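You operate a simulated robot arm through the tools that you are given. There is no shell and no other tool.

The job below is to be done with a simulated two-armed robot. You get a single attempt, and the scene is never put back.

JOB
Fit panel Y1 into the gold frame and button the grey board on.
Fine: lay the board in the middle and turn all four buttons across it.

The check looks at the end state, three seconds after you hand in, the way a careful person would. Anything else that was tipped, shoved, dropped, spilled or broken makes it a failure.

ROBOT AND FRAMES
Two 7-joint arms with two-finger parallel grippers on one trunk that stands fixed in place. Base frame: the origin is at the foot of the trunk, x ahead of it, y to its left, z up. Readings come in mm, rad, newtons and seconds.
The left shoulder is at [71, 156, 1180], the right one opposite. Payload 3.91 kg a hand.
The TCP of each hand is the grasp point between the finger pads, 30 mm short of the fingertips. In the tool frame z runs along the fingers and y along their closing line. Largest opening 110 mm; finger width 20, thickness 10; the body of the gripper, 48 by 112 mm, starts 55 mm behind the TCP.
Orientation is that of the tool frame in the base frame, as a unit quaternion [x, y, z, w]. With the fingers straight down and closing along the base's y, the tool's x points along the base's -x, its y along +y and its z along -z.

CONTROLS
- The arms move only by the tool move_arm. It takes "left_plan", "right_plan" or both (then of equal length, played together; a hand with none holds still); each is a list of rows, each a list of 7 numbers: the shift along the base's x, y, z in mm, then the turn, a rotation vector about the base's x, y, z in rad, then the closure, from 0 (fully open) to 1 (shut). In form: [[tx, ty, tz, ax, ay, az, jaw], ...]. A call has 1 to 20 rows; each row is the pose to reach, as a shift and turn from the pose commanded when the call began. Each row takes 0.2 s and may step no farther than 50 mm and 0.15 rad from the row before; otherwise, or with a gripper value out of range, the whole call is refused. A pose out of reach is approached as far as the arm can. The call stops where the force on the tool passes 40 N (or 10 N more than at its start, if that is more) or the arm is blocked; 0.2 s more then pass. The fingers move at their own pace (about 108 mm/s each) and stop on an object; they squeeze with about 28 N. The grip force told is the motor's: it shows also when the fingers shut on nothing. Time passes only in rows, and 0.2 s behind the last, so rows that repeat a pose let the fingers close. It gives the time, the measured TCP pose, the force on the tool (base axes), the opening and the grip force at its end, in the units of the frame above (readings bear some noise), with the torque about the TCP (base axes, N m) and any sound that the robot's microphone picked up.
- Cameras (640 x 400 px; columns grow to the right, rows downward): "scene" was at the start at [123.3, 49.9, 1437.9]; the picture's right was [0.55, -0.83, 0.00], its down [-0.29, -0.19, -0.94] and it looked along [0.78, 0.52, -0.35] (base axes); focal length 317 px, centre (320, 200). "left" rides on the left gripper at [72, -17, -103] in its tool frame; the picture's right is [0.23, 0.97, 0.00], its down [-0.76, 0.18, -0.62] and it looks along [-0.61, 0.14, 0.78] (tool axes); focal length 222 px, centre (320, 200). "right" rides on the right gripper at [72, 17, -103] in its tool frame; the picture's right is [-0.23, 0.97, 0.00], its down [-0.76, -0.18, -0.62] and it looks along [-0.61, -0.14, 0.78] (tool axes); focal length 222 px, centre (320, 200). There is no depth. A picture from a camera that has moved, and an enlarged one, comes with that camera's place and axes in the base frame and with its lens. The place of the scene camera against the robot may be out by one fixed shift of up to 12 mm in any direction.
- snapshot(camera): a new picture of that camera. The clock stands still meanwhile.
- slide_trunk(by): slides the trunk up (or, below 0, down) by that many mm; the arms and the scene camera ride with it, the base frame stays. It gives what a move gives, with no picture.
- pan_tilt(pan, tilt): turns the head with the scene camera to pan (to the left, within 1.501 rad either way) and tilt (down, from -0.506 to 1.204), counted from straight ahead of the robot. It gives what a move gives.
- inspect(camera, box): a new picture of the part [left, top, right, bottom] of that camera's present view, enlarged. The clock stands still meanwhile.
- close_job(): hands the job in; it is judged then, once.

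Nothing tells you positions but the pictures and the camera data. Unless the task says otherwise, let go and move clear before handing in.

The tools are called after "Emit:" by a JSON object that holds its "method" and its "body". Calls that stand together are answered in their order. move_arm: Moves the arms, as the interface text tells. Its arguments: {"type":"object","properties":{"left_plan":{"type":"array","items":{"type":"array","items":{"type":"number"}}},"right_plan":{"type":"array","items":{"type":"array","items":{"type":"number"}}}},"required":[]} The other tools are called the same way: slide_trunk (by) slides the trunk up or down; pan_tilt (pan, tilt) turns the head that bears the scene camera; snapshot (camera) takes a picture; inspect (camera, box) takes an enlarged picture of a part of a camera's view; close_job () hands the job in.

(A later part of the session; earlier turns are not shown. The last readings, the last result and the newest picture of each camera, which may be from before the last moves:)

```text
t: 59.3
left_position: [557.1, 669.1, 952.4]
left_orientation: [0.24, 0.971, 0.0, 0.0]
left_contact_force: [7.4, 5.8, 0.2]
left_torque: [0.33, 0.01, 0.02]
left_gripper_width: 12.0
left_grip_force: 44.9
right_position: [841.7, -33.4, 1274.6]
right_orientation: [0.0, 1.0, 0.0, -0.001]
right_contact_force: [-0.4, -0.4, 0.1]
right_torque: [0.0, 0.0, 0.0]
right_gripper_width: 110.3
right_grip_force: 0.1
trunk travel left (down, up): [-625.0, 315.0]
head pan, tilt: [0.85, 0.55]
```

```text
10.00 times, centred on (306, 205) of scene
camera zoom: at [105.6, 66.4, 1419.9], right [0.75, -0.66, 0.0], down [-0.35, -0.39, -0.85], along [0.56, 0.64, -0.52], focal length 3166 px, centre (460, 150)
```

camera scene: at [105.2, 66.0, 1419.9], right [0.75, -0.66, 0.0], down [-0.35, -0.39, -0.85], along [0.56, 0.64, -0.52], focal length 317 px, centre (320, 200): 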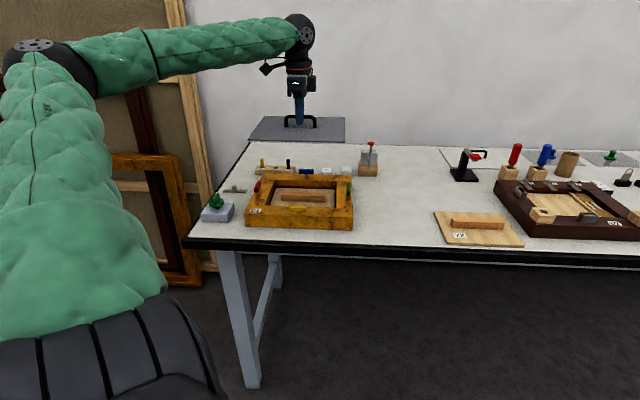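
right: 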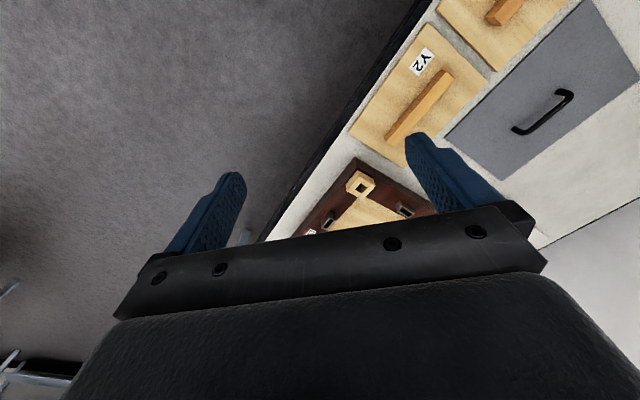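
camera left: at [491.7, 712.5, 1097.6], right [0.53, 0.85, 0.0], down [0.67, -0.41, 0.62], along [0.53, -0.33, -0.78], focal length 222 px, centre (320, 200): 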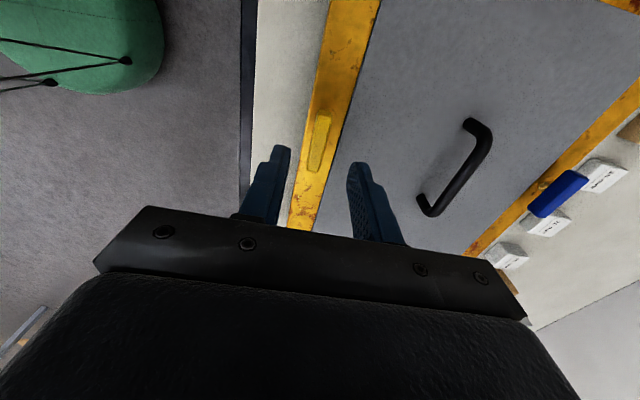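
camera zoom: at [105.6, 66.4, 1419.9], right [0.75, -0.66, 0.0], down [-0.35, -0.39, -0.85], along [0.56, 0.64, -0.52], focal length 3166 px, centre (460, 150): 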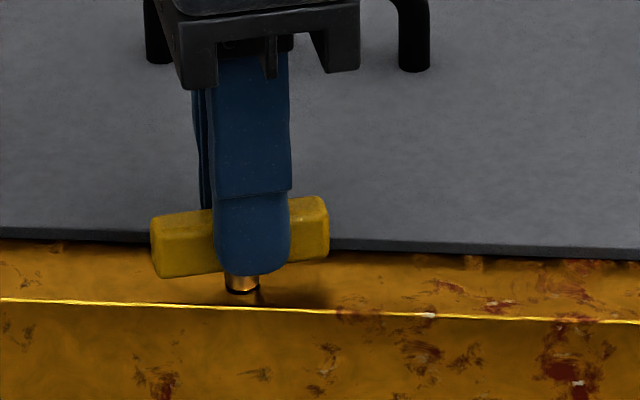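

The button turns freely with only a 9 N side load. I'll continue to 90° with a slight centring shift.

Emit:
{"method": "move_arm", "body": {"left_plan": [[0.3, 0.3, 0, 0, 0, 0.127, 1], [0.5, 0.5, 0, 0, 0, 0.254, 1], [0.5, 0.5, 0, 0, 0, 0.381, 1], [0.5, 0.5, 0, 0, 0, 0.508, 1], [0.5, 0.5, 0, 0, 0, 0.635, 1], [0.5, 0.5, 0, 0, 0, 0.762, 1], [0.5, 0.5, 0, 0, 0, 0.889, 1], [0.5, 0.5, 0, 0, 0, 1.016, 1], [0.5, 0.5, 0, 0, 0, 1.143, 1], [0.5, 0.5, 0, 0, 0, 1.271, 1], [0.5, 0.5, 0, 0, 0, 1.271, 1]]}}

Emit:
{"method": "inspect", "body": {"camera": "scene", "box": [274, 185, 338, 225]}}

```text
t: 61.7
left_position: [557.9, 670.4, 952.8]
left_orientation: [-0.384, 0.924, 0.0, -0.001]
left_contact_force: [0.5, 18.7, 0.6]
left_torque: [0.24, 0.29, -0.05]
left_gripper_width: 11.9
left_grip_force: 45.4
right_position: [841.8, -31.5, 1276.0]
right_orientation: [0.0, 1.0, -0.001, 0.0]
right_contact_force: [0.2, 0.0, -0.1]
right_torque: [-0.03, 0.02, -0.01]
right_gripper_width: 110.0
right_grip_force: 0.0
trunk travel left (down, up): [-625.0, 315.0]
head pan, tilt: [0.85, 0.55]
```

```text
10.00 times, centred on (306, 205) of scene
camera zoom: at [104.9, 67.6, 1419.9], right [0.75, -0.66, 0.0], down [-0.35, -0.39, -0.85], along [0.56, 0.64, -0.52], focal length 3166 px, centre (460, 150)
```

zoom: 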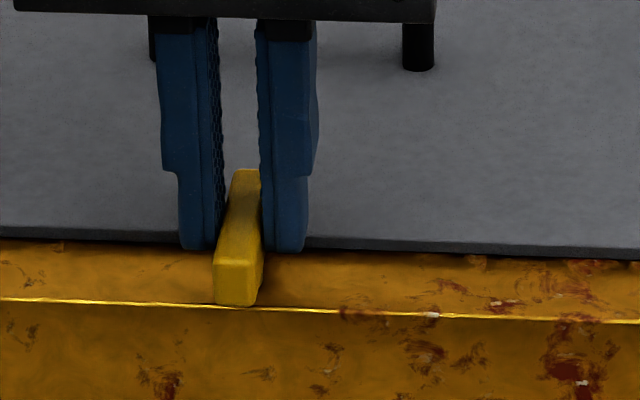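

Yellow is turned fully across the board. I'll relieve the side load, release and rise, then confirm.

Emit:
{"method": "move_arm", "body": {"left_plan": [[0, 1, 0, 0, 0, 0, 1], [0, 1, 0, 0, 0, 0, 0.85], [0, 1, 0, 0, 0, 0, 0.7], [0, 1, 0, 0, 0, 0, 0.65], [0, 1, 10, 0, 0, 0, 0.65], [0, 1, 25, 0, 0, 0, 0.65], [0, 1, 45, 0, 0, 0, 0.65], [0, 1, 45, 0, 0, 0, 0.65]]}}

Emit:
{"method": "inspect", "body": {"camera": "scene", "box": [274, 185, 338, 225]}}

```text
t: 63.5
left_position: [558.1, 670.2, 998.3]
left_orientation: [-0.383, 0.924, 0.0, -0.001]
left_contact_force: [0.6, 0.2, -1.7]
left_torque: [0.0, 0.02, -0.03]
left_gripper_width: 38.5
left_grip_force: 0.0
right_position: [841.8, -33.9, 1274.9]
right_orientation: [0.001, 1.0, 0.0, 0.0]
right_contact_force: [0.1, -0.5, -0.5]
right_torque: [-0.02, -0.01, 0.01]
right_gripper_width: 110.1
right_grip_force: 0.0
trunk travel left (down, up): [-625.0, 315.0]
head pan, tilt: [0.85, 0.55]
```

```text
10.00 times, centred on (306, 205) of scene
camera zoom: at [105.1, 66.2, 1419.9], right [0.75, -0.66, 0.0], down [-0.35, -0.39, -0.85], along [0.56, 0.64, -0.52], focal length 3166 px, centre (460, 150)
```

zoom: 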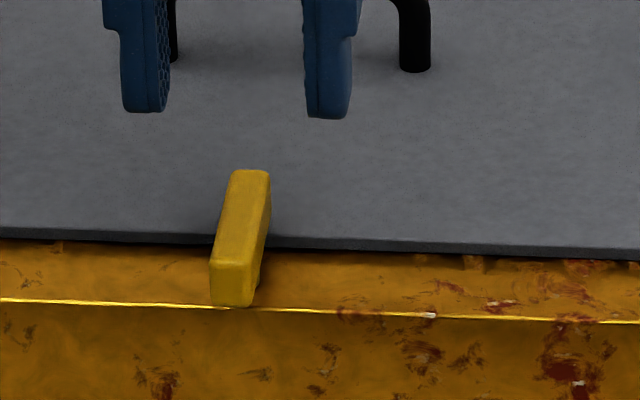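

Yellow stays turned across the board. Next I'll move over the red button, with the fingers already at the right angle.

Emit:
{"method": "move_arm", "body": {"left_plan": [[-3, 30, 5, 0, 0, 0, 0.64], [-7, 70, 5, 0, 0, 0, 0.64], [-11, 112, 5, 0, 0, 0, 0.64], [-15, 152, 0, 0, 0, 0, 0.64], [-17.7, 183.1, -2, 0, 0, 0, 0.64], [-17.7, 183.1, -2, 0, 0, 0, 0.64]]}}

Emit:
{"method": "snapshot", "body": {"camera": "left"}}

Emit:
{"method": "inspect", "body": {"camera": "left", "box": [260, 80, 388, 200]}}

Emit:
{"method": "inspect", "body": {"camera": "scene", "box": [235, 155, 299, 195]}}

```text
t: 64.9
left_position: [541.2, 852.8, 995.2]
left_orientation: [-0.383, 0.924, 0.0, 0.001]
left_contact_force: [-0.5, -0.6, -0.4]
left_torque: [0.01, 0.03, 0.01]
left_gripper_width: 39.4
left_grip_force: 0.0
right_position: [840.5, -33.8, 1274.1]
right_orientation: [0.0, 1.0, 0.001, 0.0]
right_contact_force: [-0.8, -0.7, 0.0]
right_torque: [0.02, -0.01, -0.02]
right_gripper_width: 110.1
right_grip_force: 0.1
trunk travel left (down, up): [-625.0, 315.0]
head pan, tilt: [0.85, 0.55]
```

```text
taken
camera left: at [501.3, 789.6, 1098.0], right [-0.85, 0.53, 0.0], down [0.41, 0.66, 0.62], along [0.33, 0.53, -0.78], focal length 222 px, centre (320, 200)
```

left: 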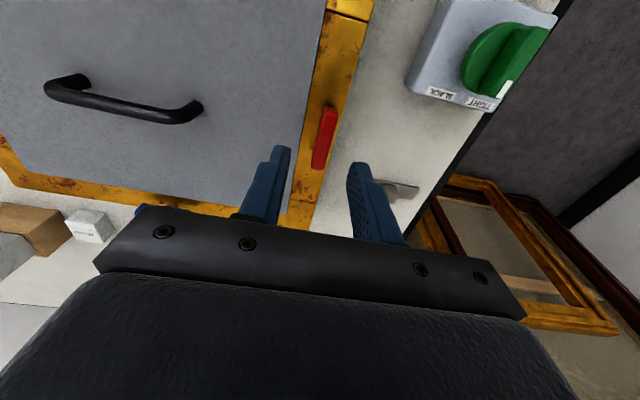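

```text
3.33 times, centred on (324, 140) of left
camera zoom: at [501.3, 789.6, 1098.0], right [-0.85, 0.53, 0.0], down [0.41, 0.66, 0.62], along [0.33, 0.53, -0.78], focal length 740 px, centre (307, 400)
```

zoom: 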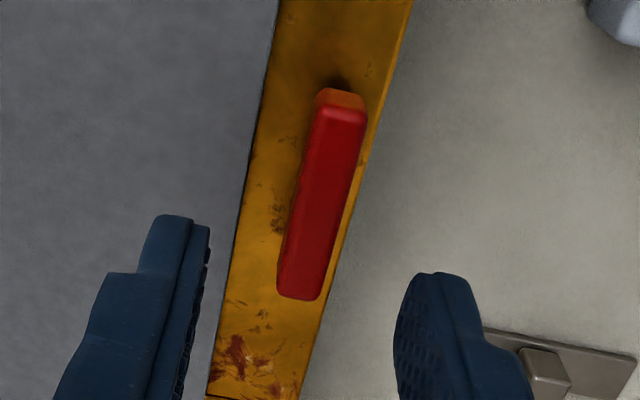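

```text
10.00 times, centred on (267, 175) of scene
camera zoom: at [104.8, 65.6, 1420.0], right [0.75, -0.66, 0.0], down [-0.35, -0.39, -0.85], along [0.56, 0.64, -0.52], focal length 3166 px, centre (850, 450)
```

zoom: 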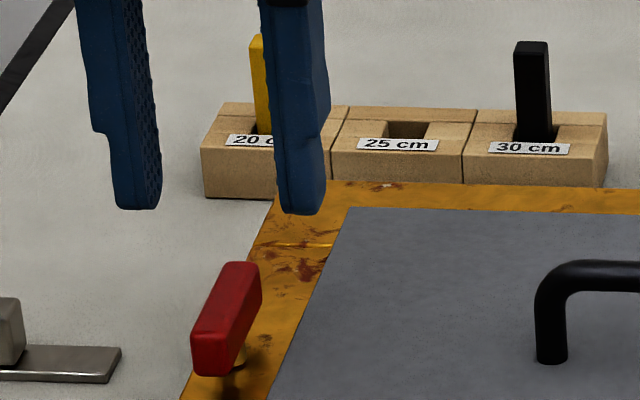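

The hand view puts the red button about 2 mm to the left and 1 mm nearer. I'll correct that, lower closer and look again.

Emit:
{"method": "move_arm", "body": {"left_plan": [[-2, 0.6, -8, 0, 0, 0, 0.64], [-2, 0.6, -18, 0, 0, 0, 0.68], [-2, 0.6, -25, 0, 0, 0, 0.72], [-2, 0.6, -25, 0, 0, 0, 0.72]]}}

Emit:
{"method": "inspect", "body": {"camera": "left", "box": [260, 80, 388, 200]}}

Emit:
{"method": "inspect", "body": {"camera": "scene", "box": [235, 160, 299, 200]}}

```text
t: 65.9
left_position: [540.0, 853.9, 969.5]
left_orientation: [-0.383, 0.924, 0.0, 0.0]
left_contact_force: [-0.4, -0.3, -0.2]
left_torque: [-0.02, 0.02, -0.01]
left_gripper_width: 30.9
left_grip_force: 0.1
right_position: [841.1, -32.2, 1275.4]
right_orientation: [0.0, 1.0, 0.0, 0.0]
right_contact_force: [0.4, 0.4, -0.5]
right_torque: [0.02, -0.01, -0.02]
right_gripper_width: 110.1
right_grip_force: 0.0
trunk travel left (down, up): [-625.0, 315.0]
head pan, tilt: [0.85, 0.55]
```

```text
3.33 times, centred on (324, 140) of left
camera zoom: at [498.9, 790.9, 1073.4], right [-0.85, 0.53, 0.0], down [0.41, 0.66, 0.62], along [0.33, 0.53, -0.78], focal length 740 px, centre (307, 400)
```

zoom: 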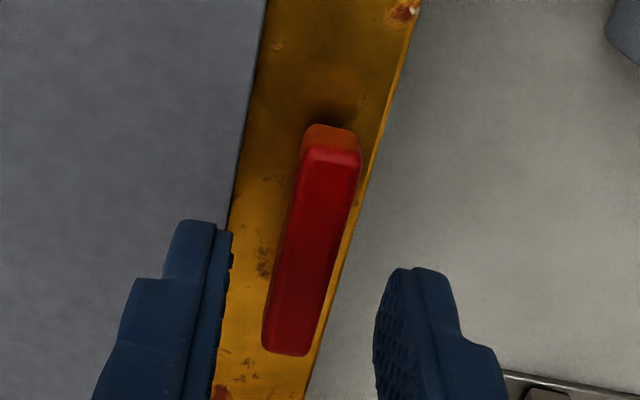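

```text
10.00 times, centred on (267, 180) of scene
camera zoom: at [104.9, 65.8, 1419.9], right [0.75, -0.66, 0.0], down [-0.35, -0.39, -0.85], along [0.56, 0.64, -0.52], focal length 3166 px, centre (850, 400)
```

zoom: 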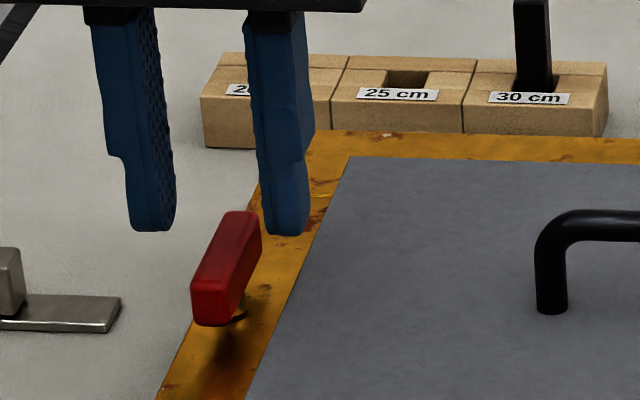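

The red button is now centred between the fingers, as yellow was. I'll lower and grip it.

Emit:
{"method": "move_arm", "body": {"left_plan": [[0.3, -0.3, -6, 0, 0, 0, 0.72], [0.3, -0.3, -12, 0, 0, 0, 0.72], [0.3, -0.3, -17, 0, 0, 0, 0.72], [0.3, -0.3, -17, 0, 0, 0, 0.8], [0.3, -0.3, -17, 0, 0, 0, 0.9], [0.3, -0.3, -17, 0, 0, 0, 1.0], [0.3, -0.3, -17, 0, 0, 0, 1.0]]}}

Emit:
{"method": "inspect", "body": {"camera": "scene", "box": [235, 160, 299, 200]}}

```text
t: 67.5
left_position: [538.5, 853.7, 954.1]
left_orientation: [-0.383, 0.924, 0.0, 0.0]
left_contact_force: [-2.5, 2.2, -1.2]
left_torque: [0.26, -0.17, 0.0]
left_gripper_width: 11.9
left_grip_force: 44.5
right_position: [839.8, -33.3, 1274.6]
right_orientation: [0.001, 1.0, 0.0, -0.001]
right_contact_force: [-0.1, 0.6, 0.0]
right_torque: [0.02, 0.03, -0.01]
right_gripper_width: 110.0
right_grip_force: 0.1
trunk travel left (down, up): [-625.0, 315.0]
head pan, tilt: [0.85, 0.55]
```

```text
10.00 times, centred on (267, 180) of scene
camera zoom: at [104.7, 66.2, 1419.9], right [0.75, -0.66, 0.0], down [-0.35, -0.39, -0.85], along [0.56, 0.64, -0.52], focal length 3166 px, centre (850, 400)
```

zoom: 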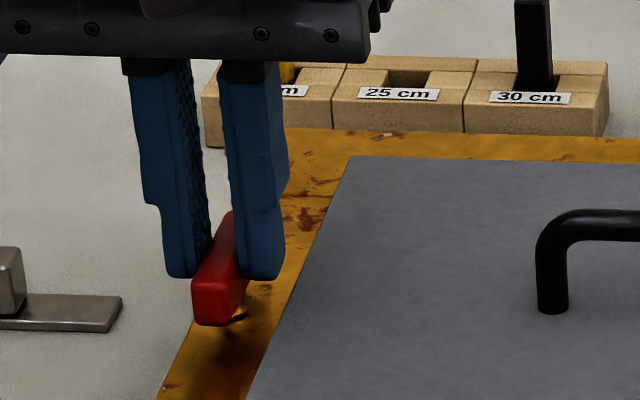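

Gripped with only 3 N of side load. I'll rotate the red button in steps.

Emit:
{"method": "move_arm", "body": {"left_plan": [[0, 0, 0, 0, 0, -0.12, 1], [0, 0, 0, 0, 0, -0.24, 1], [0, 0, 0, 0, 0, -0.36, 1], [0, 0, 0, 0, 0, -0.36, 1]]}}

```text
t: 68.5
left_position: [537.7, 853.0, 953.6]
left_orientation: [-0.21, 0.978, 0.0, 0.001]
left_contact_force: [-0.3, 0.9, -0.6]
left_torque: [-0.11, 0.19, 1.6]
left_gripper_width: 19.3
left_grip_force: 44.6
right_position: [841.7, -33.5, 1275.4]
right_orientation: [0.0, 1.0, -0.001, 0.0]
right_contact_force: [-0.3, -0.2, -0.2]
right_torque: [0.0, 0.02, -0.01]
right_gripper_width: 110.0
right_grip_force: 0.1
trunk travel left (down, up): [-625.0, 315.0]
head pan, tilt: [0.85, 0.55]
```

The fingers are twisting on the red button (width 19 mm, torque 1.6 N·m), so it isn't turning this way. I'll look before doing anything more.

Emit:
{"method": "inspect", "body": {"camera": "scene", "box": [235, 160, 299, 200]}}

Emit:
{"method": "inspect", "body": {"camera": "left", "box": [260, 80, 388, 200]}}

```text
10.00 times, centred on (267, 180) of scene
camera zoom: at [104.8, 66.1, 1419.9], right [0.75, -0.66, 0.0], down [-0.35, -0.39, -0.85], along [0.56, 0.64, -0.52], focal length 3166 px, centre (850, 400)
```

zoom: 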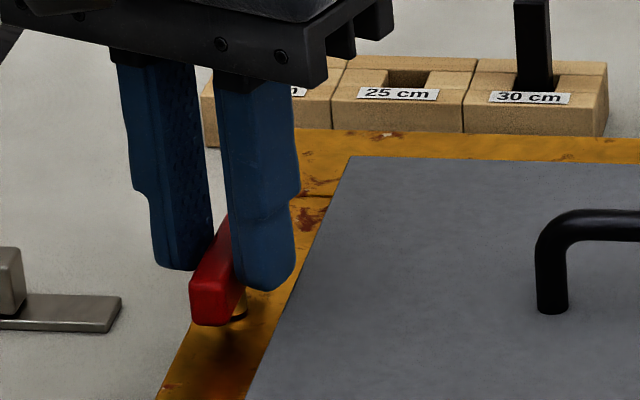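

```text
3.33 times, centred on (324, 140) of left
camera zoom: at [478.7, 809.1, 1056.8], right [-0.61, 0.79, 0.0], down [0.62, 0.48, 0.62], along [0.49, 0.38, -0.78], focal length 740 px, centre (307, 400)
```

zoom: 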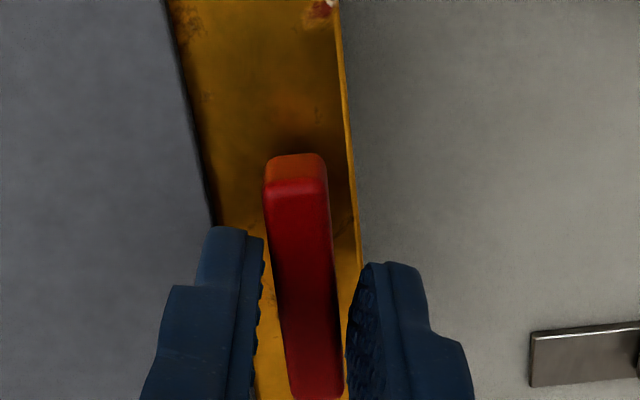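

Red doesn't turn clockwise, while yellow turned counter-clockwise. I'll go back and try the other direction gently.

Emit:
{"method": "move_arm", "body": {"left_plan": [[0, 0, 0, 0, 0, 0.12, 1], [0, 0, 0, 0, 0, 0.24, 1], [0, 0, 0, 0, 0, 0.36, 1], [0, 0, 0, 0, 0, 0.36, 1]]}}

Emit:
{"method": "move_arm", "body": {"left_plan": [[0, 0, 0, 0, 0, 0.1, 1], [0, 0, 0, 0, 0, 0.2, 1], [0, 0, 0, 0, 0, 0.3, 1], [0, 0, 0, 0, 0, 0.3, 1]]}}

Emit:
{"method": "inspect", "body": {"camera": "scene", "box": [235, 160, 299, 200]}}

```text
t: 69.5
left_position: [539.1, 854.5, 952.9]
left_orientation: [-0.383, 0.924, -0.001, 0.001]
left_contact_force: [0.3, 2.0, 0.2]
left_torque: [0.11, -0.03, -0.01]
left_gripper_width: 11.8
left_grip_force: 45.1
right_position: [841.3, -33.7, 1275.3]
right_orientation: [0.0, 1.0, 0.0, 0.0]
right_contact_force: [-0.3, -0.1, 0.3]
right_torque: [-0.01, -0.02, -0.01]
right_gripper_width: 109.7
right_grip_force: 0.0
trunk travel left (down, up): [-625.0, 315.0]
head pan, tilt: [0.85, 0.55]
```

```text
t: 70.5
left_position: [537.9, 854.1, 955.0]
left_orientation: [-0.517, 0.856, 0.0, 0.0]
left_contact_force: [4.6, 7.9, 3.4]
left_torque: [-0.64, 0.31, -0.03]
left_gripper_width: 11.8
left_grip_force: 45.2
right_position: [842.0, -32.5, 1276.1]
right_orientation: [0.0, 1.0, -0.001, 0.0]
right_contact_force: [-0.3, -0.3, 1.2]
right_torque: [0.03, 0.0, 0.03]
right_gripper_width: 110.0
right_grip_force: 0.0
trunk travel left (down, up): [-625.0, 315.0]
head pan, tilt: [0.85, 0.55]
```

```text
10.00 times, centred on (267, 180) of scene
camera zoom: at [105.2, 66.4, 1419.9], right [0.75, -0.66, 0.0], down [-0.35, -0.39, -0.85], along [0.56, 0.64, -0.52], focal length 3166 px, centre (850, 400)
```

zoom: 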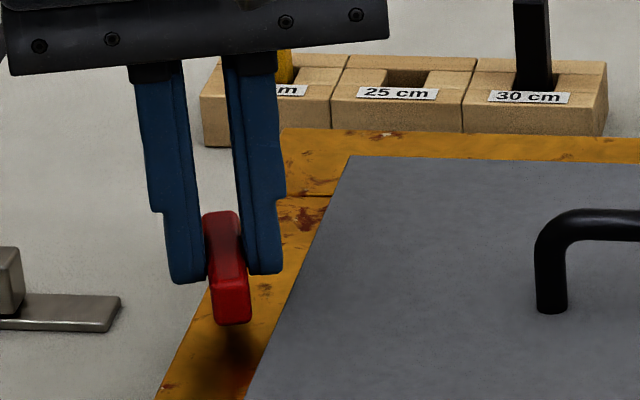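

Counter-clockwise works, so the buttons only turn that way. I'll continue red counter-clockwise while watching reach and force.

Emit:
{"method": "move_arm", "body": {"left_plan": [[0.3, 0.3, 0, 0, 0, 0.12, 1], [0.4, 0.4, 0, 0, 0, 0.24, 1], [0.4, 0.4, 0, 0, 0, 0.36, 1], [0.4, 0.4, 0, 0, 0, 0.48, 1], [0.4, 0.4, 0, 0, 0, 0.6, 1], [0.4, 0.4, 0, 0, 0, 0.6, 1]]}}

Emit:
{"method": "inspect", "body": {"camera": "scene", "box": [235, 160, 299, 200]}}

Emit:
{"method": "snapshot", "body": {"camera": "scene"}}

```text
t: 71.9
left_position: [539.3, 853.7, 953.7]
left_orientation: [0.747, -0.665, 0.0, 0.0]
left_contact_force: [3.9, -1.6, 1.1]
left_torque: [-0.46, -0.12, -0.03]
left_gripper_width: 12.0
left_grip_force: 44.9
right_position: [841.6, -33.6, 1275.2]
right_orientation: [0.0, 1.0, 0.0, 0.0]
right_contact_force: [0.1, 0.4, -0.3]
right_torque: [0.0, 0.04, 0.03]
right_gripper_width: 109.7
right_grip_force: 0.1
trunk travel left (down, up): [-625.0, 315.0]
head pan, tilt: [0.85, 0.55]
```

```text
10.00 times, centred on (267, 180) of scene
camera zoom: at [105.2, 65.7, 1419.9], right [0.75, -0.66, 0.0], down [-0.35, -0.39, -0.85], along [0.56, 0.64, -0.52], focal length 3166 px, centre (850, 400)
```

zoom: 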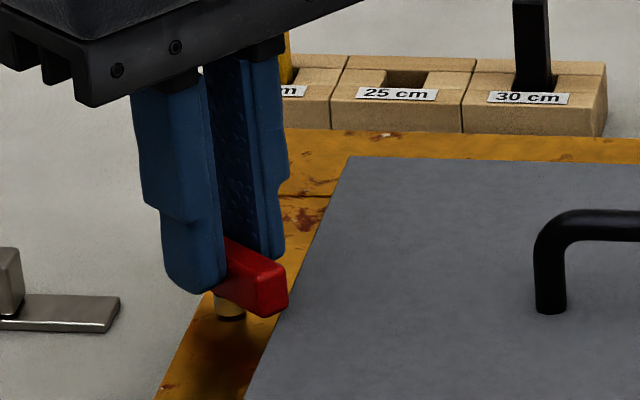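

```text
taken
camera scene: at [105.2, 65.7, 1419.9], right [0.75, -0.66, 0.0], down [-0.35, -0.39, -0.85], along [0.56, 0.64, -0.52], focal length 317 px, centre (320, 200)
```

scene: 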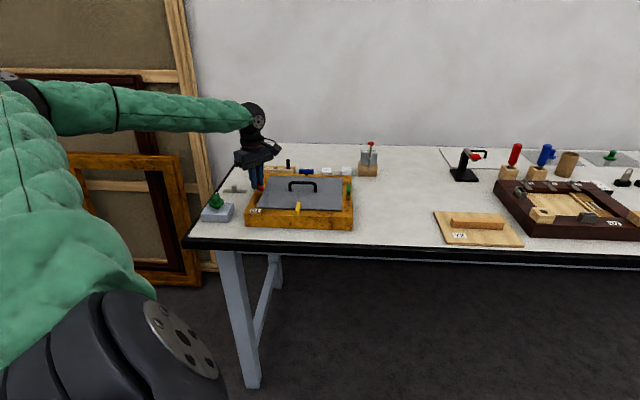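

It's turning smoothly with low forces. I'll finish the remaining rotation to 90°.

Emit:
{"method": "move_arm", "body": {"left_plan": [[0, 0, 0, 0, 0, 0.12, 1], [0, 0, 0, 0, 0, 0.24, 1], [0, 0, 0, 0, 0, 0.36, 1], [0, 0, 0, 0, 0, 0.48, 1], [0, 0, 0, 0, 0, 0.6, 1], [0, 0, 0, 0, 0, 0.671, 1], [0, 0, 0, 0, 0, 0.671, 1]]}}

Emit:
{"method": "inspect", "body": {"camera": "scene", "box": [235, 160, 299, 200]}}

```text
t: 73.5
left_position: [539.4, 854.8, 953.4]
left_orientation: [0.925, -0.381, 0.001, 0.0]
left_contact_force: [8.0, 3.3, 0.2]
left_torque: [-0.17, -0.38, -0.08]
left_gripper_width: 11.9
left_grip_force: 45.0
right_position: [841.1, -32.2, 1274.0]
right_orientation: [0.0, 1.0, 0.001, -0.001]
right_contact_force: [-0.1, -0.3, 0.4]
right_torque: [0.0, 0.03, 0.0]
right_gripper_width: 109.8
right_grip_force: 0.0
trunk travel left (down, up): [-625.0, 315.0]
head pan, tilt: [0.85, 0.55]
```

```text
10.00 times, centred on (267, 180) of scene
camera zoom: at [105.5, 66.2, 1419.9], right [0.75, -0.66, 0.0], down [-0.35, -0.39, -0.85], along [0.56, 0.64, -0.52], focal length 3166 px, centre (850, 400)
```

zoom: 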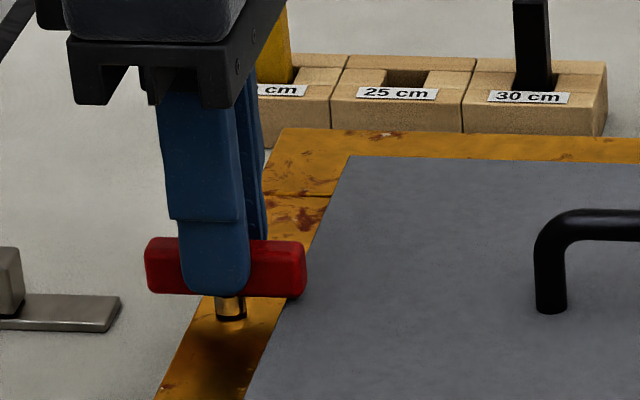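

Red is across the board. I'll release, rise and confirm.

Emit:
{"method": "move_arm", "body": {"left_plan": [[0, 0, 0, 0, 0, 0, 0.85], [0, 0, 0, 0, 0, 0, 0.7], [0, 0, 0, 0, 0, 0, 0.65], [0, 0, 12, 0, 0, 0, 0.65], [0, 0, 28, 0, 0, 0, 0.65], [0, 0, 50, 0, 0, 0, 0.65], [0, 0, 70, 0, 0, 0, 0.65], [0, 0, 70, 0, 0, 0, 0.65]]}}

Emit:
{"method": "inspect", "body": {"camera": "scene", "box": [235, 155, 363, 235]}}

```text
t: 75.3
left_position: [538.3, 854.9, 1024.2]
left_orientation: [0.924, -0.383, 0.0, 0.001]
left_contact_force: [-0.2, -0.2, -0.3]
left_torque: [0.0, 0.04, 0.0]
left_gripper_width: 38.5
left_grip_force: 0.2
right_position: [840.5, -33.6, 1275.7]
right_orientation: [0.0, 1.0, 0.0, 0.0]
right_contact_force: [0.7, 0.2, -0.7]
right_torque: [0.0, 0.01, -0.01]
right_gripper_width: 110.3
right_grip_force: 0.0
trunk travel left (down, up): [-625.0, 315.0]
head pan, tilt: [0.85, 0.55]
```

```text
5.00 times, centred on (299, 195) of scene
camera zoom: at [105.1, 66.3, 1419.9], right [0.75, -0.66, 0.0], down [-0.35, -0.39, -0.85], along [0.56, 0.64, -0.52], focal length 1583 px, centre (425, 225)
```

zoom: 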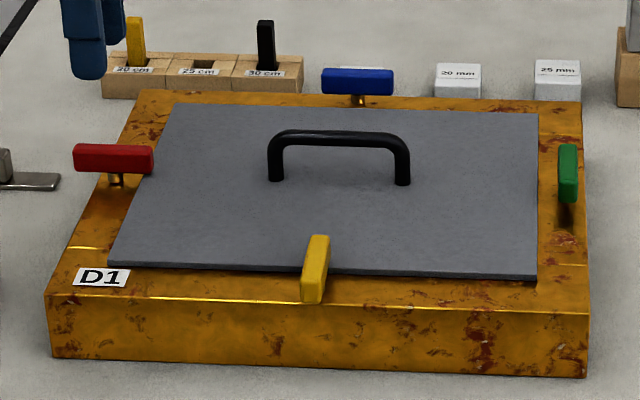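

Both yellow and red are across. Next is blue, so I'll unwind the wrist by 180° in two halves while moving over to it at a safe height.

Emit:
{"method": "move_arm", "body": {"left_plan": [[0, 0, 10, 0, 0, -0.143, 0.64], [0, 0, 25, 0, 0, -0.286, 0.64], [10, -2, 35, 0, 0, -0.429, 0.64], [25, -4, 35, 0, 0, -0.571, 0.64], [40, -6, 35, 0, 0, -0.714, 0.64], [55, -8, 35, 0, 0, -0.857, 0.64], [70, -9, 35, 0, 0, -1.0, 0.64], [80, -10, 35, 0, 0, -1.143, 0.64], [90, -10, 35, 0, 0, -1.286, 0.64], [95, -10, 35, 0, 0, -1.428, 0.64], [100, -10, 35, 0, 0, -1.571, 0.64], [100, -10, 35, 0, 0, -1.571, 0.64]]}}

Emit:
{"method": "move_arm", "body": {"left_plan": [[5, 0, 0, 0, 0, -0.143, 0.64], [15, -1, 0, 0, 0, -0.286, 0.64], [25, -2, 0, 0, 0, -0.429, 0.64], [35, -3, 0, 0, 0, -0.571, 0.64], [45, -4, 0, 0, 0, -0.714, 0.64], [55, -5, 0, 0, 0, -0.857, 0.64], [65, -6, 0, 0, 0, -1.0, 0.64], [75, -7, 0, 0, 0, -1.143, 0.64], [80, -8, 0, 0, 0, -1.286, 0.64], [83, -8.6, 0, 0, 0, -1.428, 0.64], [83.9, -8.6, 0, 0, 0, -1.571, 0.64], [83.9, -8.6, -20, 0, 0, -1.571, 0.64], [83.9, -8.6, -45, 0, 0, -1.571, 0.64], [83.9, -8.6, -63, 0, 0, -1.571, 0.64], [83.9, -8.6, -63, 0, 0, -1.571, 0.64]]}}

Emit:
{"method": "inspect", "body": {"camera": "left", "box": [260, 80, 388, 200]}}

Emit:
{"method": "inspect", "body": {"camera": "scene", "box": [235, 140, 363, 220]}}

```text
t: 77.9
left_position: [639.3, 843.5, 1060.4]
left_orientation: [-0.382, 0.924, -0.001, 0.001]
left_contact_force: [-0.2, -0.1, 0.6]
left_torque: [0.01, 0.01, -0.04]
left_gripper_width: 39.7
left_grip_force: 0.0
right_position: [841.0, -33.0, 1276.0]
right_orientation: [-0.001, 1.0, 0.0, 0.0]
right_contact_force: [0.2, 0.5, 0.3]
right_torque: [-0.02, 0.0, 0.03]
right_gripper_width: 110.0
right_grip_force: 0.1
trunk travel left (down, up): [-625.0, 315.0]
head pan, tilt: [0.85, 0.55]
```

```text
t: 81.1
left_position: [723.1, 835.7, 997.0]
left_orientation: [0.383, 0.924, 0.0, 0.0]
left_contact_force: [-0.4, 0.3, -0.5]
left_torque: [0.04, 0.0, 0.0]
left_gripper_width: 39.6
left_grip_force: 0.0
right_position: [840.6, -33.5, 1274.5]
right_orientation: [-0.001, 1.0, 0.0, 0.0]
right_contact_force: [0.3, -0.2, 0.3]
right_torque: [-0.02, 0.0, 0.04]
right_gripper_width: 109.8
right_grip_force: 0.0
trunk travel left (down, up): [-625.0, 315.0]
head pan, tilt: [0.85, 0.55]
```

```text
3.33 times, centred on (324, 140) of left
camera zoom: at [660.1, 875.8, 1099.1], right [0.53, 0.85, 0.0], down [0.66, -0.41, 0.62], along [0.53, -0.33, -0.78], focal length 740 px, centre (307, 400)
```

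zoom: 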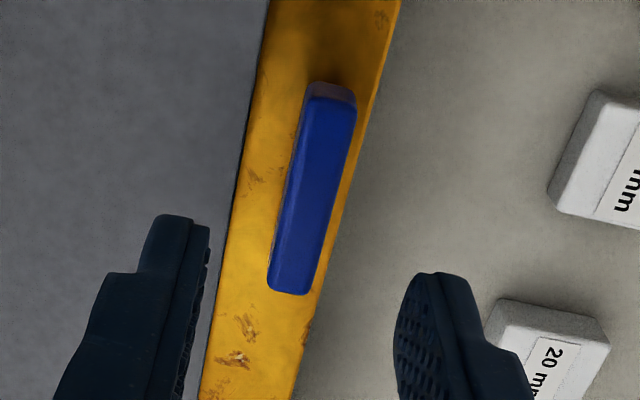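

```text
5.00 times, centred on (299, 180) of scene
camera zoom: at [105.0, 65.7, 1419.9], right [0.75, -0.66, 0.0], down [-0.35, -0.39, -0.85], along [0.56, 0.64, -0.52], focal length 1583 px, centre (425, 300)
```

zoom: 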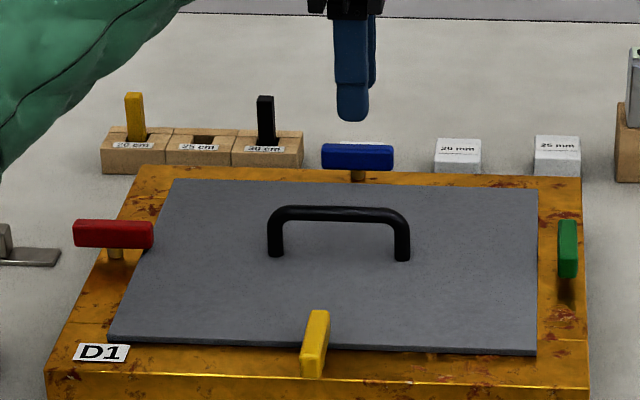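

Blue is nearly centred under the hand. I'll make a 1 mm correction and lower for a second look.

Emit:
{"method": "move_arm", "body": {"left_plan": [[-1.4, 0, -9, 0, 0, 0, 0.64], [-1.4, 0, -19, 0, 0, 0, 0.68], [-1.4, 0, -26, 0, 0, 0, 0.72], [-1.4, 0, -26, 0, 0, 0, 0.72]]}}

Emit:
{"method": "inspect", "body": {"camera": "left", "box": [260, 80, 388, 200]}}

Emit:
{"method": "inspect", "body": {"camera": "scene", "box": [284, 155, 348, 195]}}

```text
t: 82.1
left_position: [722.1, 834.3, 969.2]
left_orientation: [0.382, 0.924, -0.001, 0.0]
left_contact_force: [0.1, -0.9, 0.1]
left_torque: [0.01, -0.01, 0.01]
left_gripper_width: 30.8
left_grip_force: 0.1
right_position: [840.7, -33.6, 1275.3]
right_orientation: [-0.001, 1.0, 0.0, 0.001]
right_contact_force: [-0.3, -0.1, 0.6]
right_torque: [-0.04, 0.05, 0.0]
right_gripper_width: 110.0
right_grip_force: 0.1
trunk travel left (down, up): [-625.0, 315.0]
head pan, tilt: [0.85, 0.55]
```

```text
3.33 times, centred on (324, 140) of left
camera zoom: at [658.6, 875.4, 1072.1], right [0.53, 0.85, 0.0], down [0.66, -0.41, 0.62], along [0.53, -0.33, -0.78], focal length 740 px, centre (307, 400)
```

zoom: 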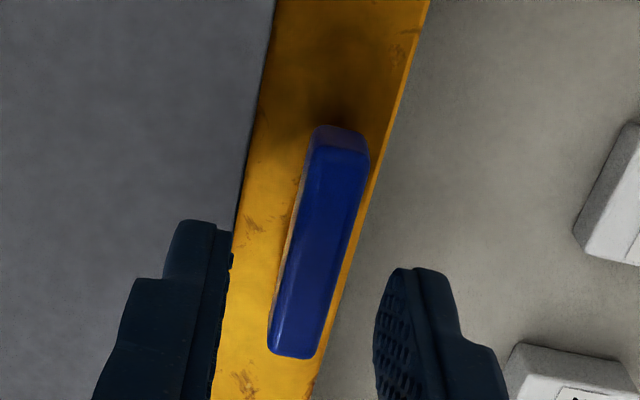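

```text
10.00 times, centred on (316, 175) of scene
camera zoom: at [104.9, 65.8, 1419.9], right [0.75, -0.66, 0.0], down [-0.35, -0.39, -0.85], along [0.56, 0.64, -0.52], focal length 3166 px, centre (360, 450)
```

zoom: 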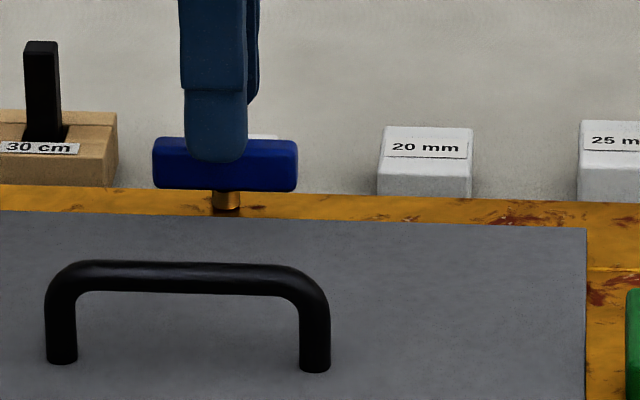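

I'll make a final fine correction of about +1.1 mm sideways and +0.9 mm back, then lower and grip blue.

Emit:
{"method": "move_arm", "body": {"left_plan": [[1.4, -0.1, -6, 0, 0, 0, 0.72], [1.4, -0.1, -11, 0, 0, 0, 0.72], [1.4, -0.1, -16, 0, 0, 0, 0.72], [1.4, -0.1, -16, 0, 0, 0, 0.8], [1.4, -0.1, -16, 0, 0, 0, 0.9], [1.4, -0.1, -16, 0, 0, 0, 1.0], [1.4, -0.1, -16, 0, 0, 0, 1.0]]}}

Emit:
{"method": "inspect", "body": {"camera": "scene", "box": [284, 155, 348, 195]}}

```text
t: 83.7
left_position: [723.0, 836.2, 951.9]
left_orientation: [0.383, 0.924, 0.0, 0.001]
left_contact_force: [11.2, 10.6, 3.9]
left_torque: [0.25, -0.37, 0.0]
left_gripper_width: 11.8
left_grip_force: 45.2
right_position: [841.6, -33.4, 1275.1]
right_orientation: [0.0, 1.0, 0.0, -0.001]
right_contact_force: [0.4, -0.3, -0.7]
right_torque: [0.01, 0.02, -0.02]
right_gripper_width: 110.1
right_grip_force: 0.0
trunk travel left (down, up): [-625.0, 315.0]
head pan, tilt: [0.85, 0.55]
```

```text
10.00 times, centred on (316, 175) of scene
camera zoom: at [105.8, 66.6, 1419.9], right [0.75, -0.66, 0.0], down [-0.35, -0.39, -0.85], along [0.56, 0.64, -0.52], focal length 3166 px, centre (360, 450)
```

zoom: 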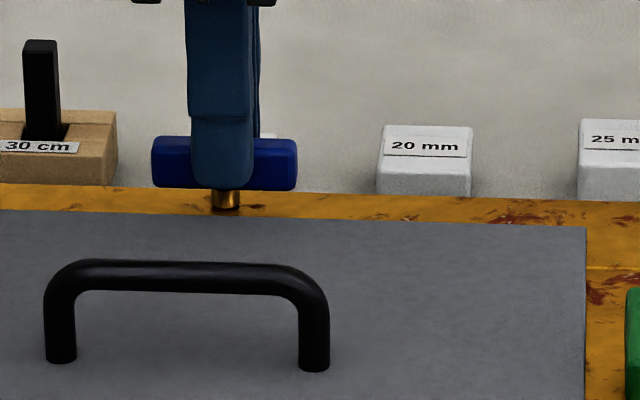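

Gripped, with about 15 N of side load along depth. I'll relieve it by shifting 0.7 mm further back, then start turning counter-clockwise.

Emit:
{"method": "move_arm", "body": {"left_plan": [[0.5, 0.5, 0, 0, 0, 0, 1], [0.5, 0.5, 0, 0, 0, 0.1, 1], [0.5, 0.5, 0, 0, 0, 0.2, 1], [0.5, 0.5, 0, 0, 0, 0.3, 1], [0.5, 0.5, 0, 0, 0, 0.3, 1]]}}

Emit:
{"method": "inspect", "body": {"camera": "scene", "box": [284, 155, 348, 195]}}

```text
t: 84.9
left_position: [723.6, 836.7, 953.6]
left_orientation: [0.241, 0.971, -0.001, 0.0]
left_contact_force: [10.0, 9.6, 0.5]
left_torque: [-0.25, -1.33, 0.0]
left_gripper_width: 12.0
left_grip_force: 45.1
right_position: [841.8, -32.6, 1274.4]
right_orientation: [0.0, 1.0, -0.001, 0.0]
right_contact_force: [0.3, -0.1, 0.5]
right_torque: [-0.03, 0.02, -0.01]
right_gripper_width: 109.8
right_grip_force: 0.1
trunk travel left (down, up): [-625.0, 315.0]
head pan, tilt: [0.85, 0.55]
```

```text
10.00 times, centred on (316, 175) of scene
camera zoom: at [105.7, 66.8, 1419.8], right [0.75, -0.66, 0.0], down [-0.35, -0.39, -0.85], along [0.56, 0.64, -0.52], focal length 3166 px, centre (360, 450)
```

zoom: 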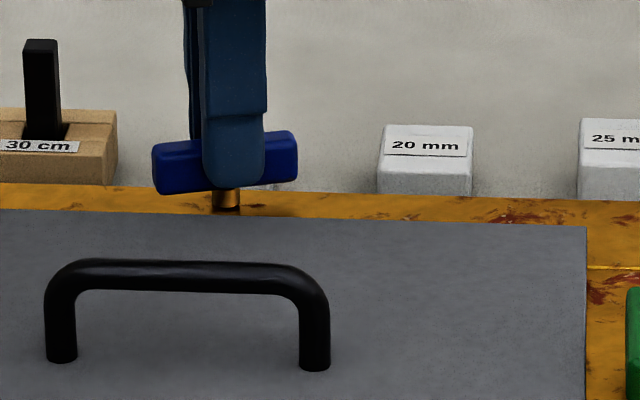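

Blue is turning. I'll continue to 90° with a little more shift to the back.

Emit:
{"method": "move_arm", "body": {"left_plan": [[0.3, 0.3, 0, 0, 0, 0.12, 1], [0.4, 0.4, 0, 0, 0, 0.24, 1], [0.4, 0.4, 0, 0, 0, 0.36, 1], [0.4, 0.4, 0, 0, 0, 0.48, 1], [0.4, 0.4, 0, 0, 0, 0.6, 1], [0.4, 0.4, 0, 0, 0, 0.6, 1]]}}

Emit:
{"method": "inspect", "body": {"camera": "scene", "box": [284, 155, 348, 195]}}

```text
t: 86.3
left_position: [724.0, 837.1, 954.1]
left_orientation: [-0.057, 0.998, 0.0, -0.001]
left_contact_force: [9.3, 8.9, 3.4]
left_torque: [0.15, 0.71, -0.02]
left_gripper_width: 11.9
left_grip_force: 44.7
right_position: [840.8, -32.5, 1274.9]
right_orientation: [0.0, 1.0, 0.0, -0.001]
right_contact_force: [0.1, -0.5, 1.0]
right_torque: [0.04, -0.02, 0.02]
right_gripper_width: 110.1
right_grip_force: 0.2
trunk travel left (down, up): [-625.0, 315.0]
head pan, tilt: [0.85, 0.55]
```

```text
10.00 times, centred on (316, 175) of scene
camera zoom: at [105.7, 66.4, 1419.9], right [0.75, -0.66, 0.0], down [-0.35, -0.39, -0.85], along [0.56, 0.64, -0.52], focal length 3166 px, centre (360, 450)
```

zoom: 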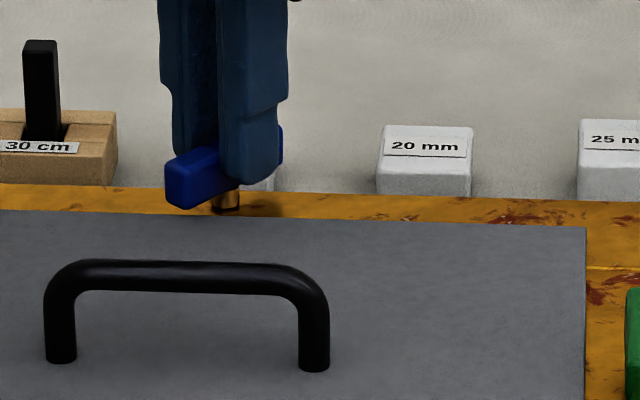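

Emit:
{"method": "move_arm", "body": {"left_plan": [[0.2, 0.2, 0, 0, 0, 0.12, 1], [0.4, 0.4, 0, 0, 0, 0.24, 1], [0.4, 0.4, 0, 0, 0, 0.36, 1], [0.4, 0.4, 0, 0, 0, 0.48, 1], [0.4, 0.4, 0, 0, 0, 0.6, 1], [0.4, 0.4, 0, 0, 0, 0.671, 1], [0.4, 0.4, 0, 0, 0, 0.671, 1]]}}

Emit:
{"method": "inspect", "body": {"camera": "scene", "box": [284, 155, 348, 195]}}

```text
t: 87.9
left_position: [723.8, 836.9, 952.2]
left_orientation: [-0.384, 0.923, 0.0, -0.002]
left_contact_force: [-6.5, -0.9, -6.3]
left_torque: [-0.36, 0.58, -0.04]
left_gripper_width: 11.8
left_grip_force: 45.1
right_position: [839.8, -33.6, 1274.4]
right_orientation: [-0.001, 1.0, 0.0, 0.0]
right_contact_force: [0.2, -0.6, -0.1]
right_torque: [-0.03, 0.0, 0.01]
right_gripper_width: 109.8
right_grip_force: 0.1
trunk travel left (down, up): [-625.0, 315.0]
head pan, tilt: [0.85, 0.55]
```

```text
10.00 times, centred on (316, 175) of scene
camera zoom: at [104.9, 66.5, 1419.8], right [0.75, -0.66, 0.0], down [-0.35, -0.39, -0.85], along [0.56, 0.64, -0.52], focal length 3166 px, centre (360, 450)
```

zoom: 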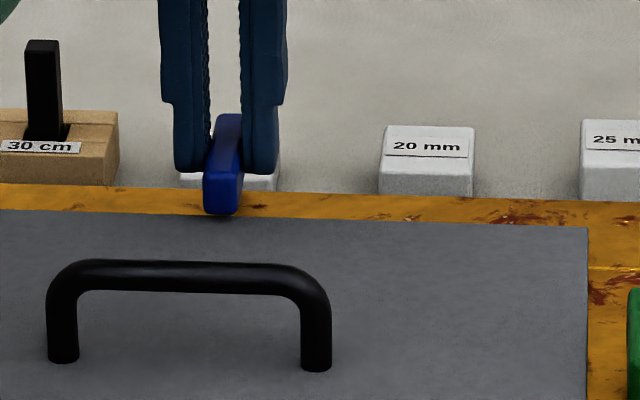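

Blue is turned across. I'll release, rise and check its overlap from above.

Emit:
{"method": "move_arm", "body": {"left_plan": [[0, 0, 0, 0, 0, 0, 0.85], [0, 0, 0, 0, 0, 0, 0.7], [0, 0, 0, 0, 0, 0, 0.65], [0, 0, 12, 0, 0, 0, 0.65], [0, 0, 28, 0, 0, 0, 0.65], [0, 0, 50, 0, 0, 0, 0.5], [0, 0, 90, 0, 0, 0, 0.3], [0, 0, 130, 0, 0, 0, 0.2], [0, 0, 130, 0, 0, 0, 0.2]]}}

Emit:
{"method": "snapshot", "body": {"camera": "left"}}

Emit:
{"method": "inspect", "body": {"camera": "scene", "box": [235, 155, 363, 235]}}

```text
t: 89.9
left_position: [724.2, 836.8, 1081.4]
left_orientation: [-0.383, 0.924, 0.0, -0.001]
left_contact_force: [0.0, 0.7, -0.1]
left_torque: [-0.02, -0.01, 0.03]
left_gripper_width: 88.0
left_grip_force: 0.1
right_position: [842.0, -33.4, 1274.2]
right_orientation: [0.0, 1.0, -0.001, -0.001]
right_contact_force: [0.4, 0.3, -1.0]
right_torque: [-0.03, 0.02, 0.0]
right_gripper_width: 110.0
right_grip_force: 0.1
trunk travel left (down, up): [-625.0, 315.0]
head pan, tilt: [0.85, 0.55]
```

```text
taken
camera left: at [684.6, 774.9, 1185.6], right [-0.85, 0.53, 0.0], down [0.41, 0.66, 0.62], along [0.33, 0.53, -0.78], focal length 222 px, centre (320, 200)
```

left: 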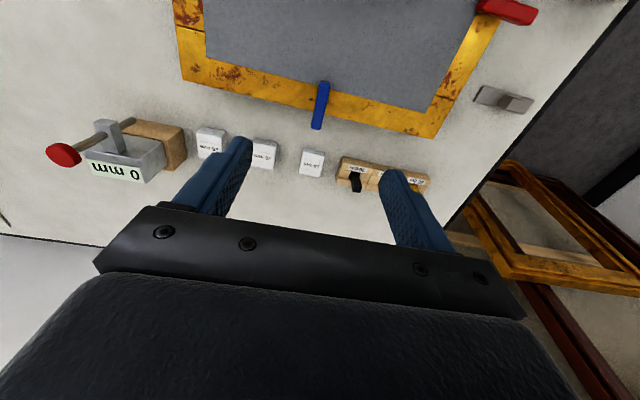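

```text
5.00 times, centred on (299, 195) of scene
camera zoom: at [105.6, 66.6, 1419.8], right [0.75, -0.66, 0.0], down [-0.35, -0.39, -0.85], along [0.56, 0.64, -0.52], focal length 1583 px, centre (425, 225)
```

zoom: 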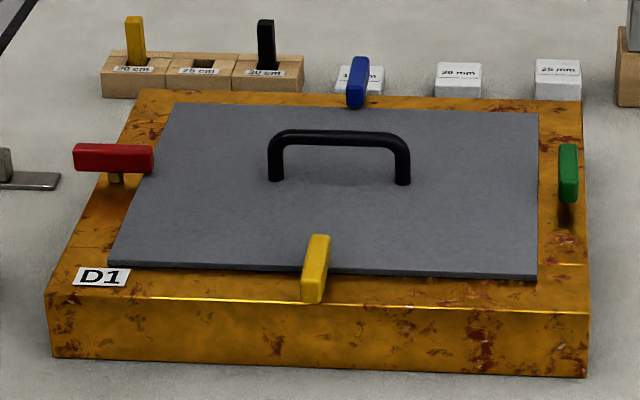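

Emit:
{"method": "inspect", "body": {"camera": "left", "box": [280, 60, 360, 140]}}

Emit:
{"method": "inspect", "body": {"camera": "scene", "box": [292, 162, 324, 182]}}

Emit:
{"method": "inspect", "body": {"camera": "left", "box": [440, 0, 544, 65]}}

```text
5.00 times, centred on (320, 100) of left
camera zoom: at [684.6, 774.9, 1185.6], right [-0.85, 0.53, 0.0], down [0.41, 0.66, 0.62], along [0.33, 0.53, -0.78], focal length 1111 px, centre (320, 700)
```

zoom: 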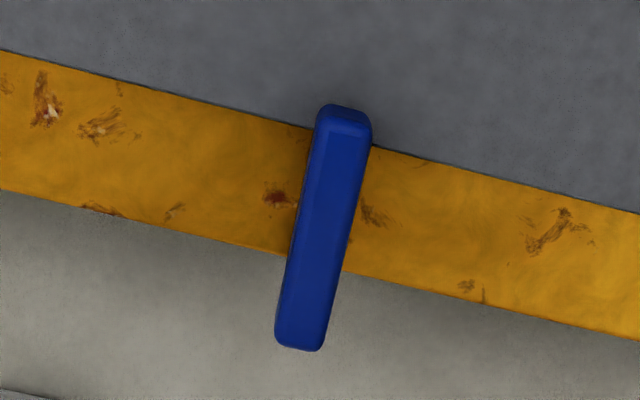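

```text
16.00 times, centred on (308, 172) of scene
camera zoom: at [105.6, 66.6, 1419.8], right [0.75, -0.66, 0.0], down [-0.35, -0.39, -0.85], along [0.56, 0.64, -0.52], focal length 5066 px, centre (512, 648)
```

zoom: 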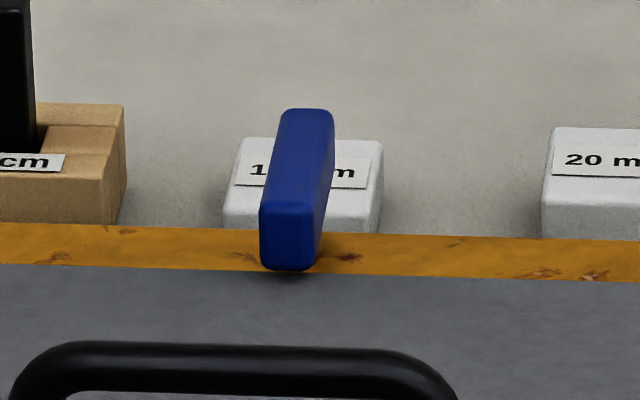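

```text
6.15 times, centred on (492, 32) of left
camera zoom: at [684.6, 774.9, 1185.6], right [-0.85, 0.53, 0.0], down [0.41, 0.66, 0.62], along [0.33, 0.53, -0.78], focal length 1367 px, centre (-738, 1231)
```

zoom: 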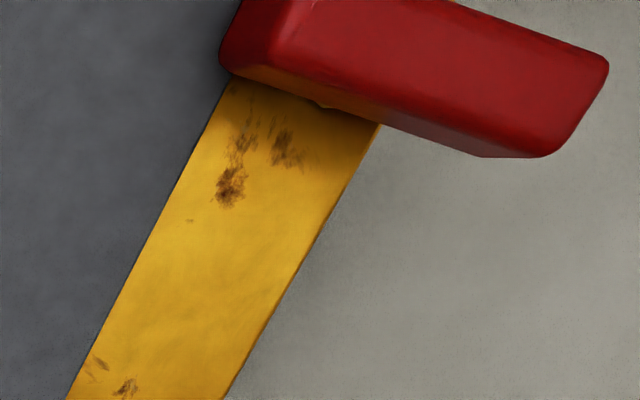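

Blue overlaps the board by about 7–8 mm and red by about 6 mm. Now green, and the wrist is already at the right starting angle.

Emit:
{"method": "move_arm", "body": {"left_plan": [[3, -30, 0, 0, 0, 0, 0.4], [7, -75, 0, 0, 0, 0, 0.64], [11, -120, 0, 0, 0, 0, 0.64], [15, -160, -10, 0, 0, 0, 0.64], [17.5, -184.6, -35, 0, 0, 0, 0.64], [17.5, -184.6, -65, 0, 0, 0, 0.64], [17.5, -184.6, -85, 0, 0, 0, 0.64], [17.5, -184.6, -85, 0, 0, 0, 0.64]]}}

Emit:
{"method": "inspect", "body": {"camera": "left", "box": [260, 80, 388, 200]}}

Emit:
{"method": "inspect", "body": {"camera": "scene", "box": [310, 150, 374, 210]}}

```text
t: 91.7
left_position: [743.7, 650.7, 999.6]
left_orientation: [-0.382, 0.924, 0.0, 0.0]
left_contact_force: [-0.6, -0.5, -0.5]
left_torque: [0.01, 0.02, -0.04]
left_gripper_width: 39.7
left_grip_force: 0.0
right_position: [840.9, -33.0, 1275.6]
right_orientation: [0.0, 1.0, 0.0, -0.001]
right_contact_force: [0.1, 0.4, -1.3]
right_torque: [-0.02, 0.0, -0.02]
right_gripper_width: 110.3
right_grip_force: 0.1
trunk travel left (down, up): [-625.0, 315.0]
head pan, tilt: [0.85, 0.55]
```

```text
3.33 times, centred on (324, 140) of left
camera zoom: at [703.4, 589.3, 1102.6], right [-0.85, 0.53, 0.0], down [0.41, 0.66, 0.62], along [0.33, 0.53, -0.78], focal length 740 px, centre (307, 400)
```

zoom: 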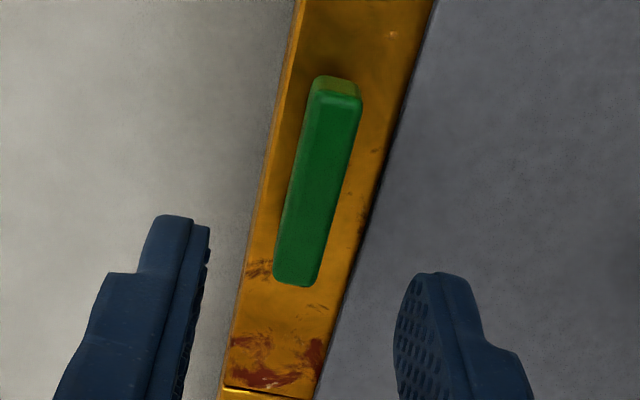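

```text
6.67 times, centred on (342, 180) of scene
camera zoom: at [104.8, 65.8, 1420.0], right [0.75, -0.66, 0.0], down [-0.35, -0.39, -0.85], along [0.56, 0.64, -0.52], focal length 2111 px, centre (173, 333)
```

zoom: 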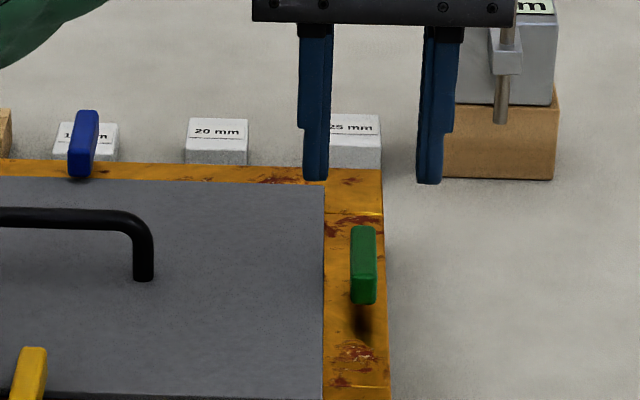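

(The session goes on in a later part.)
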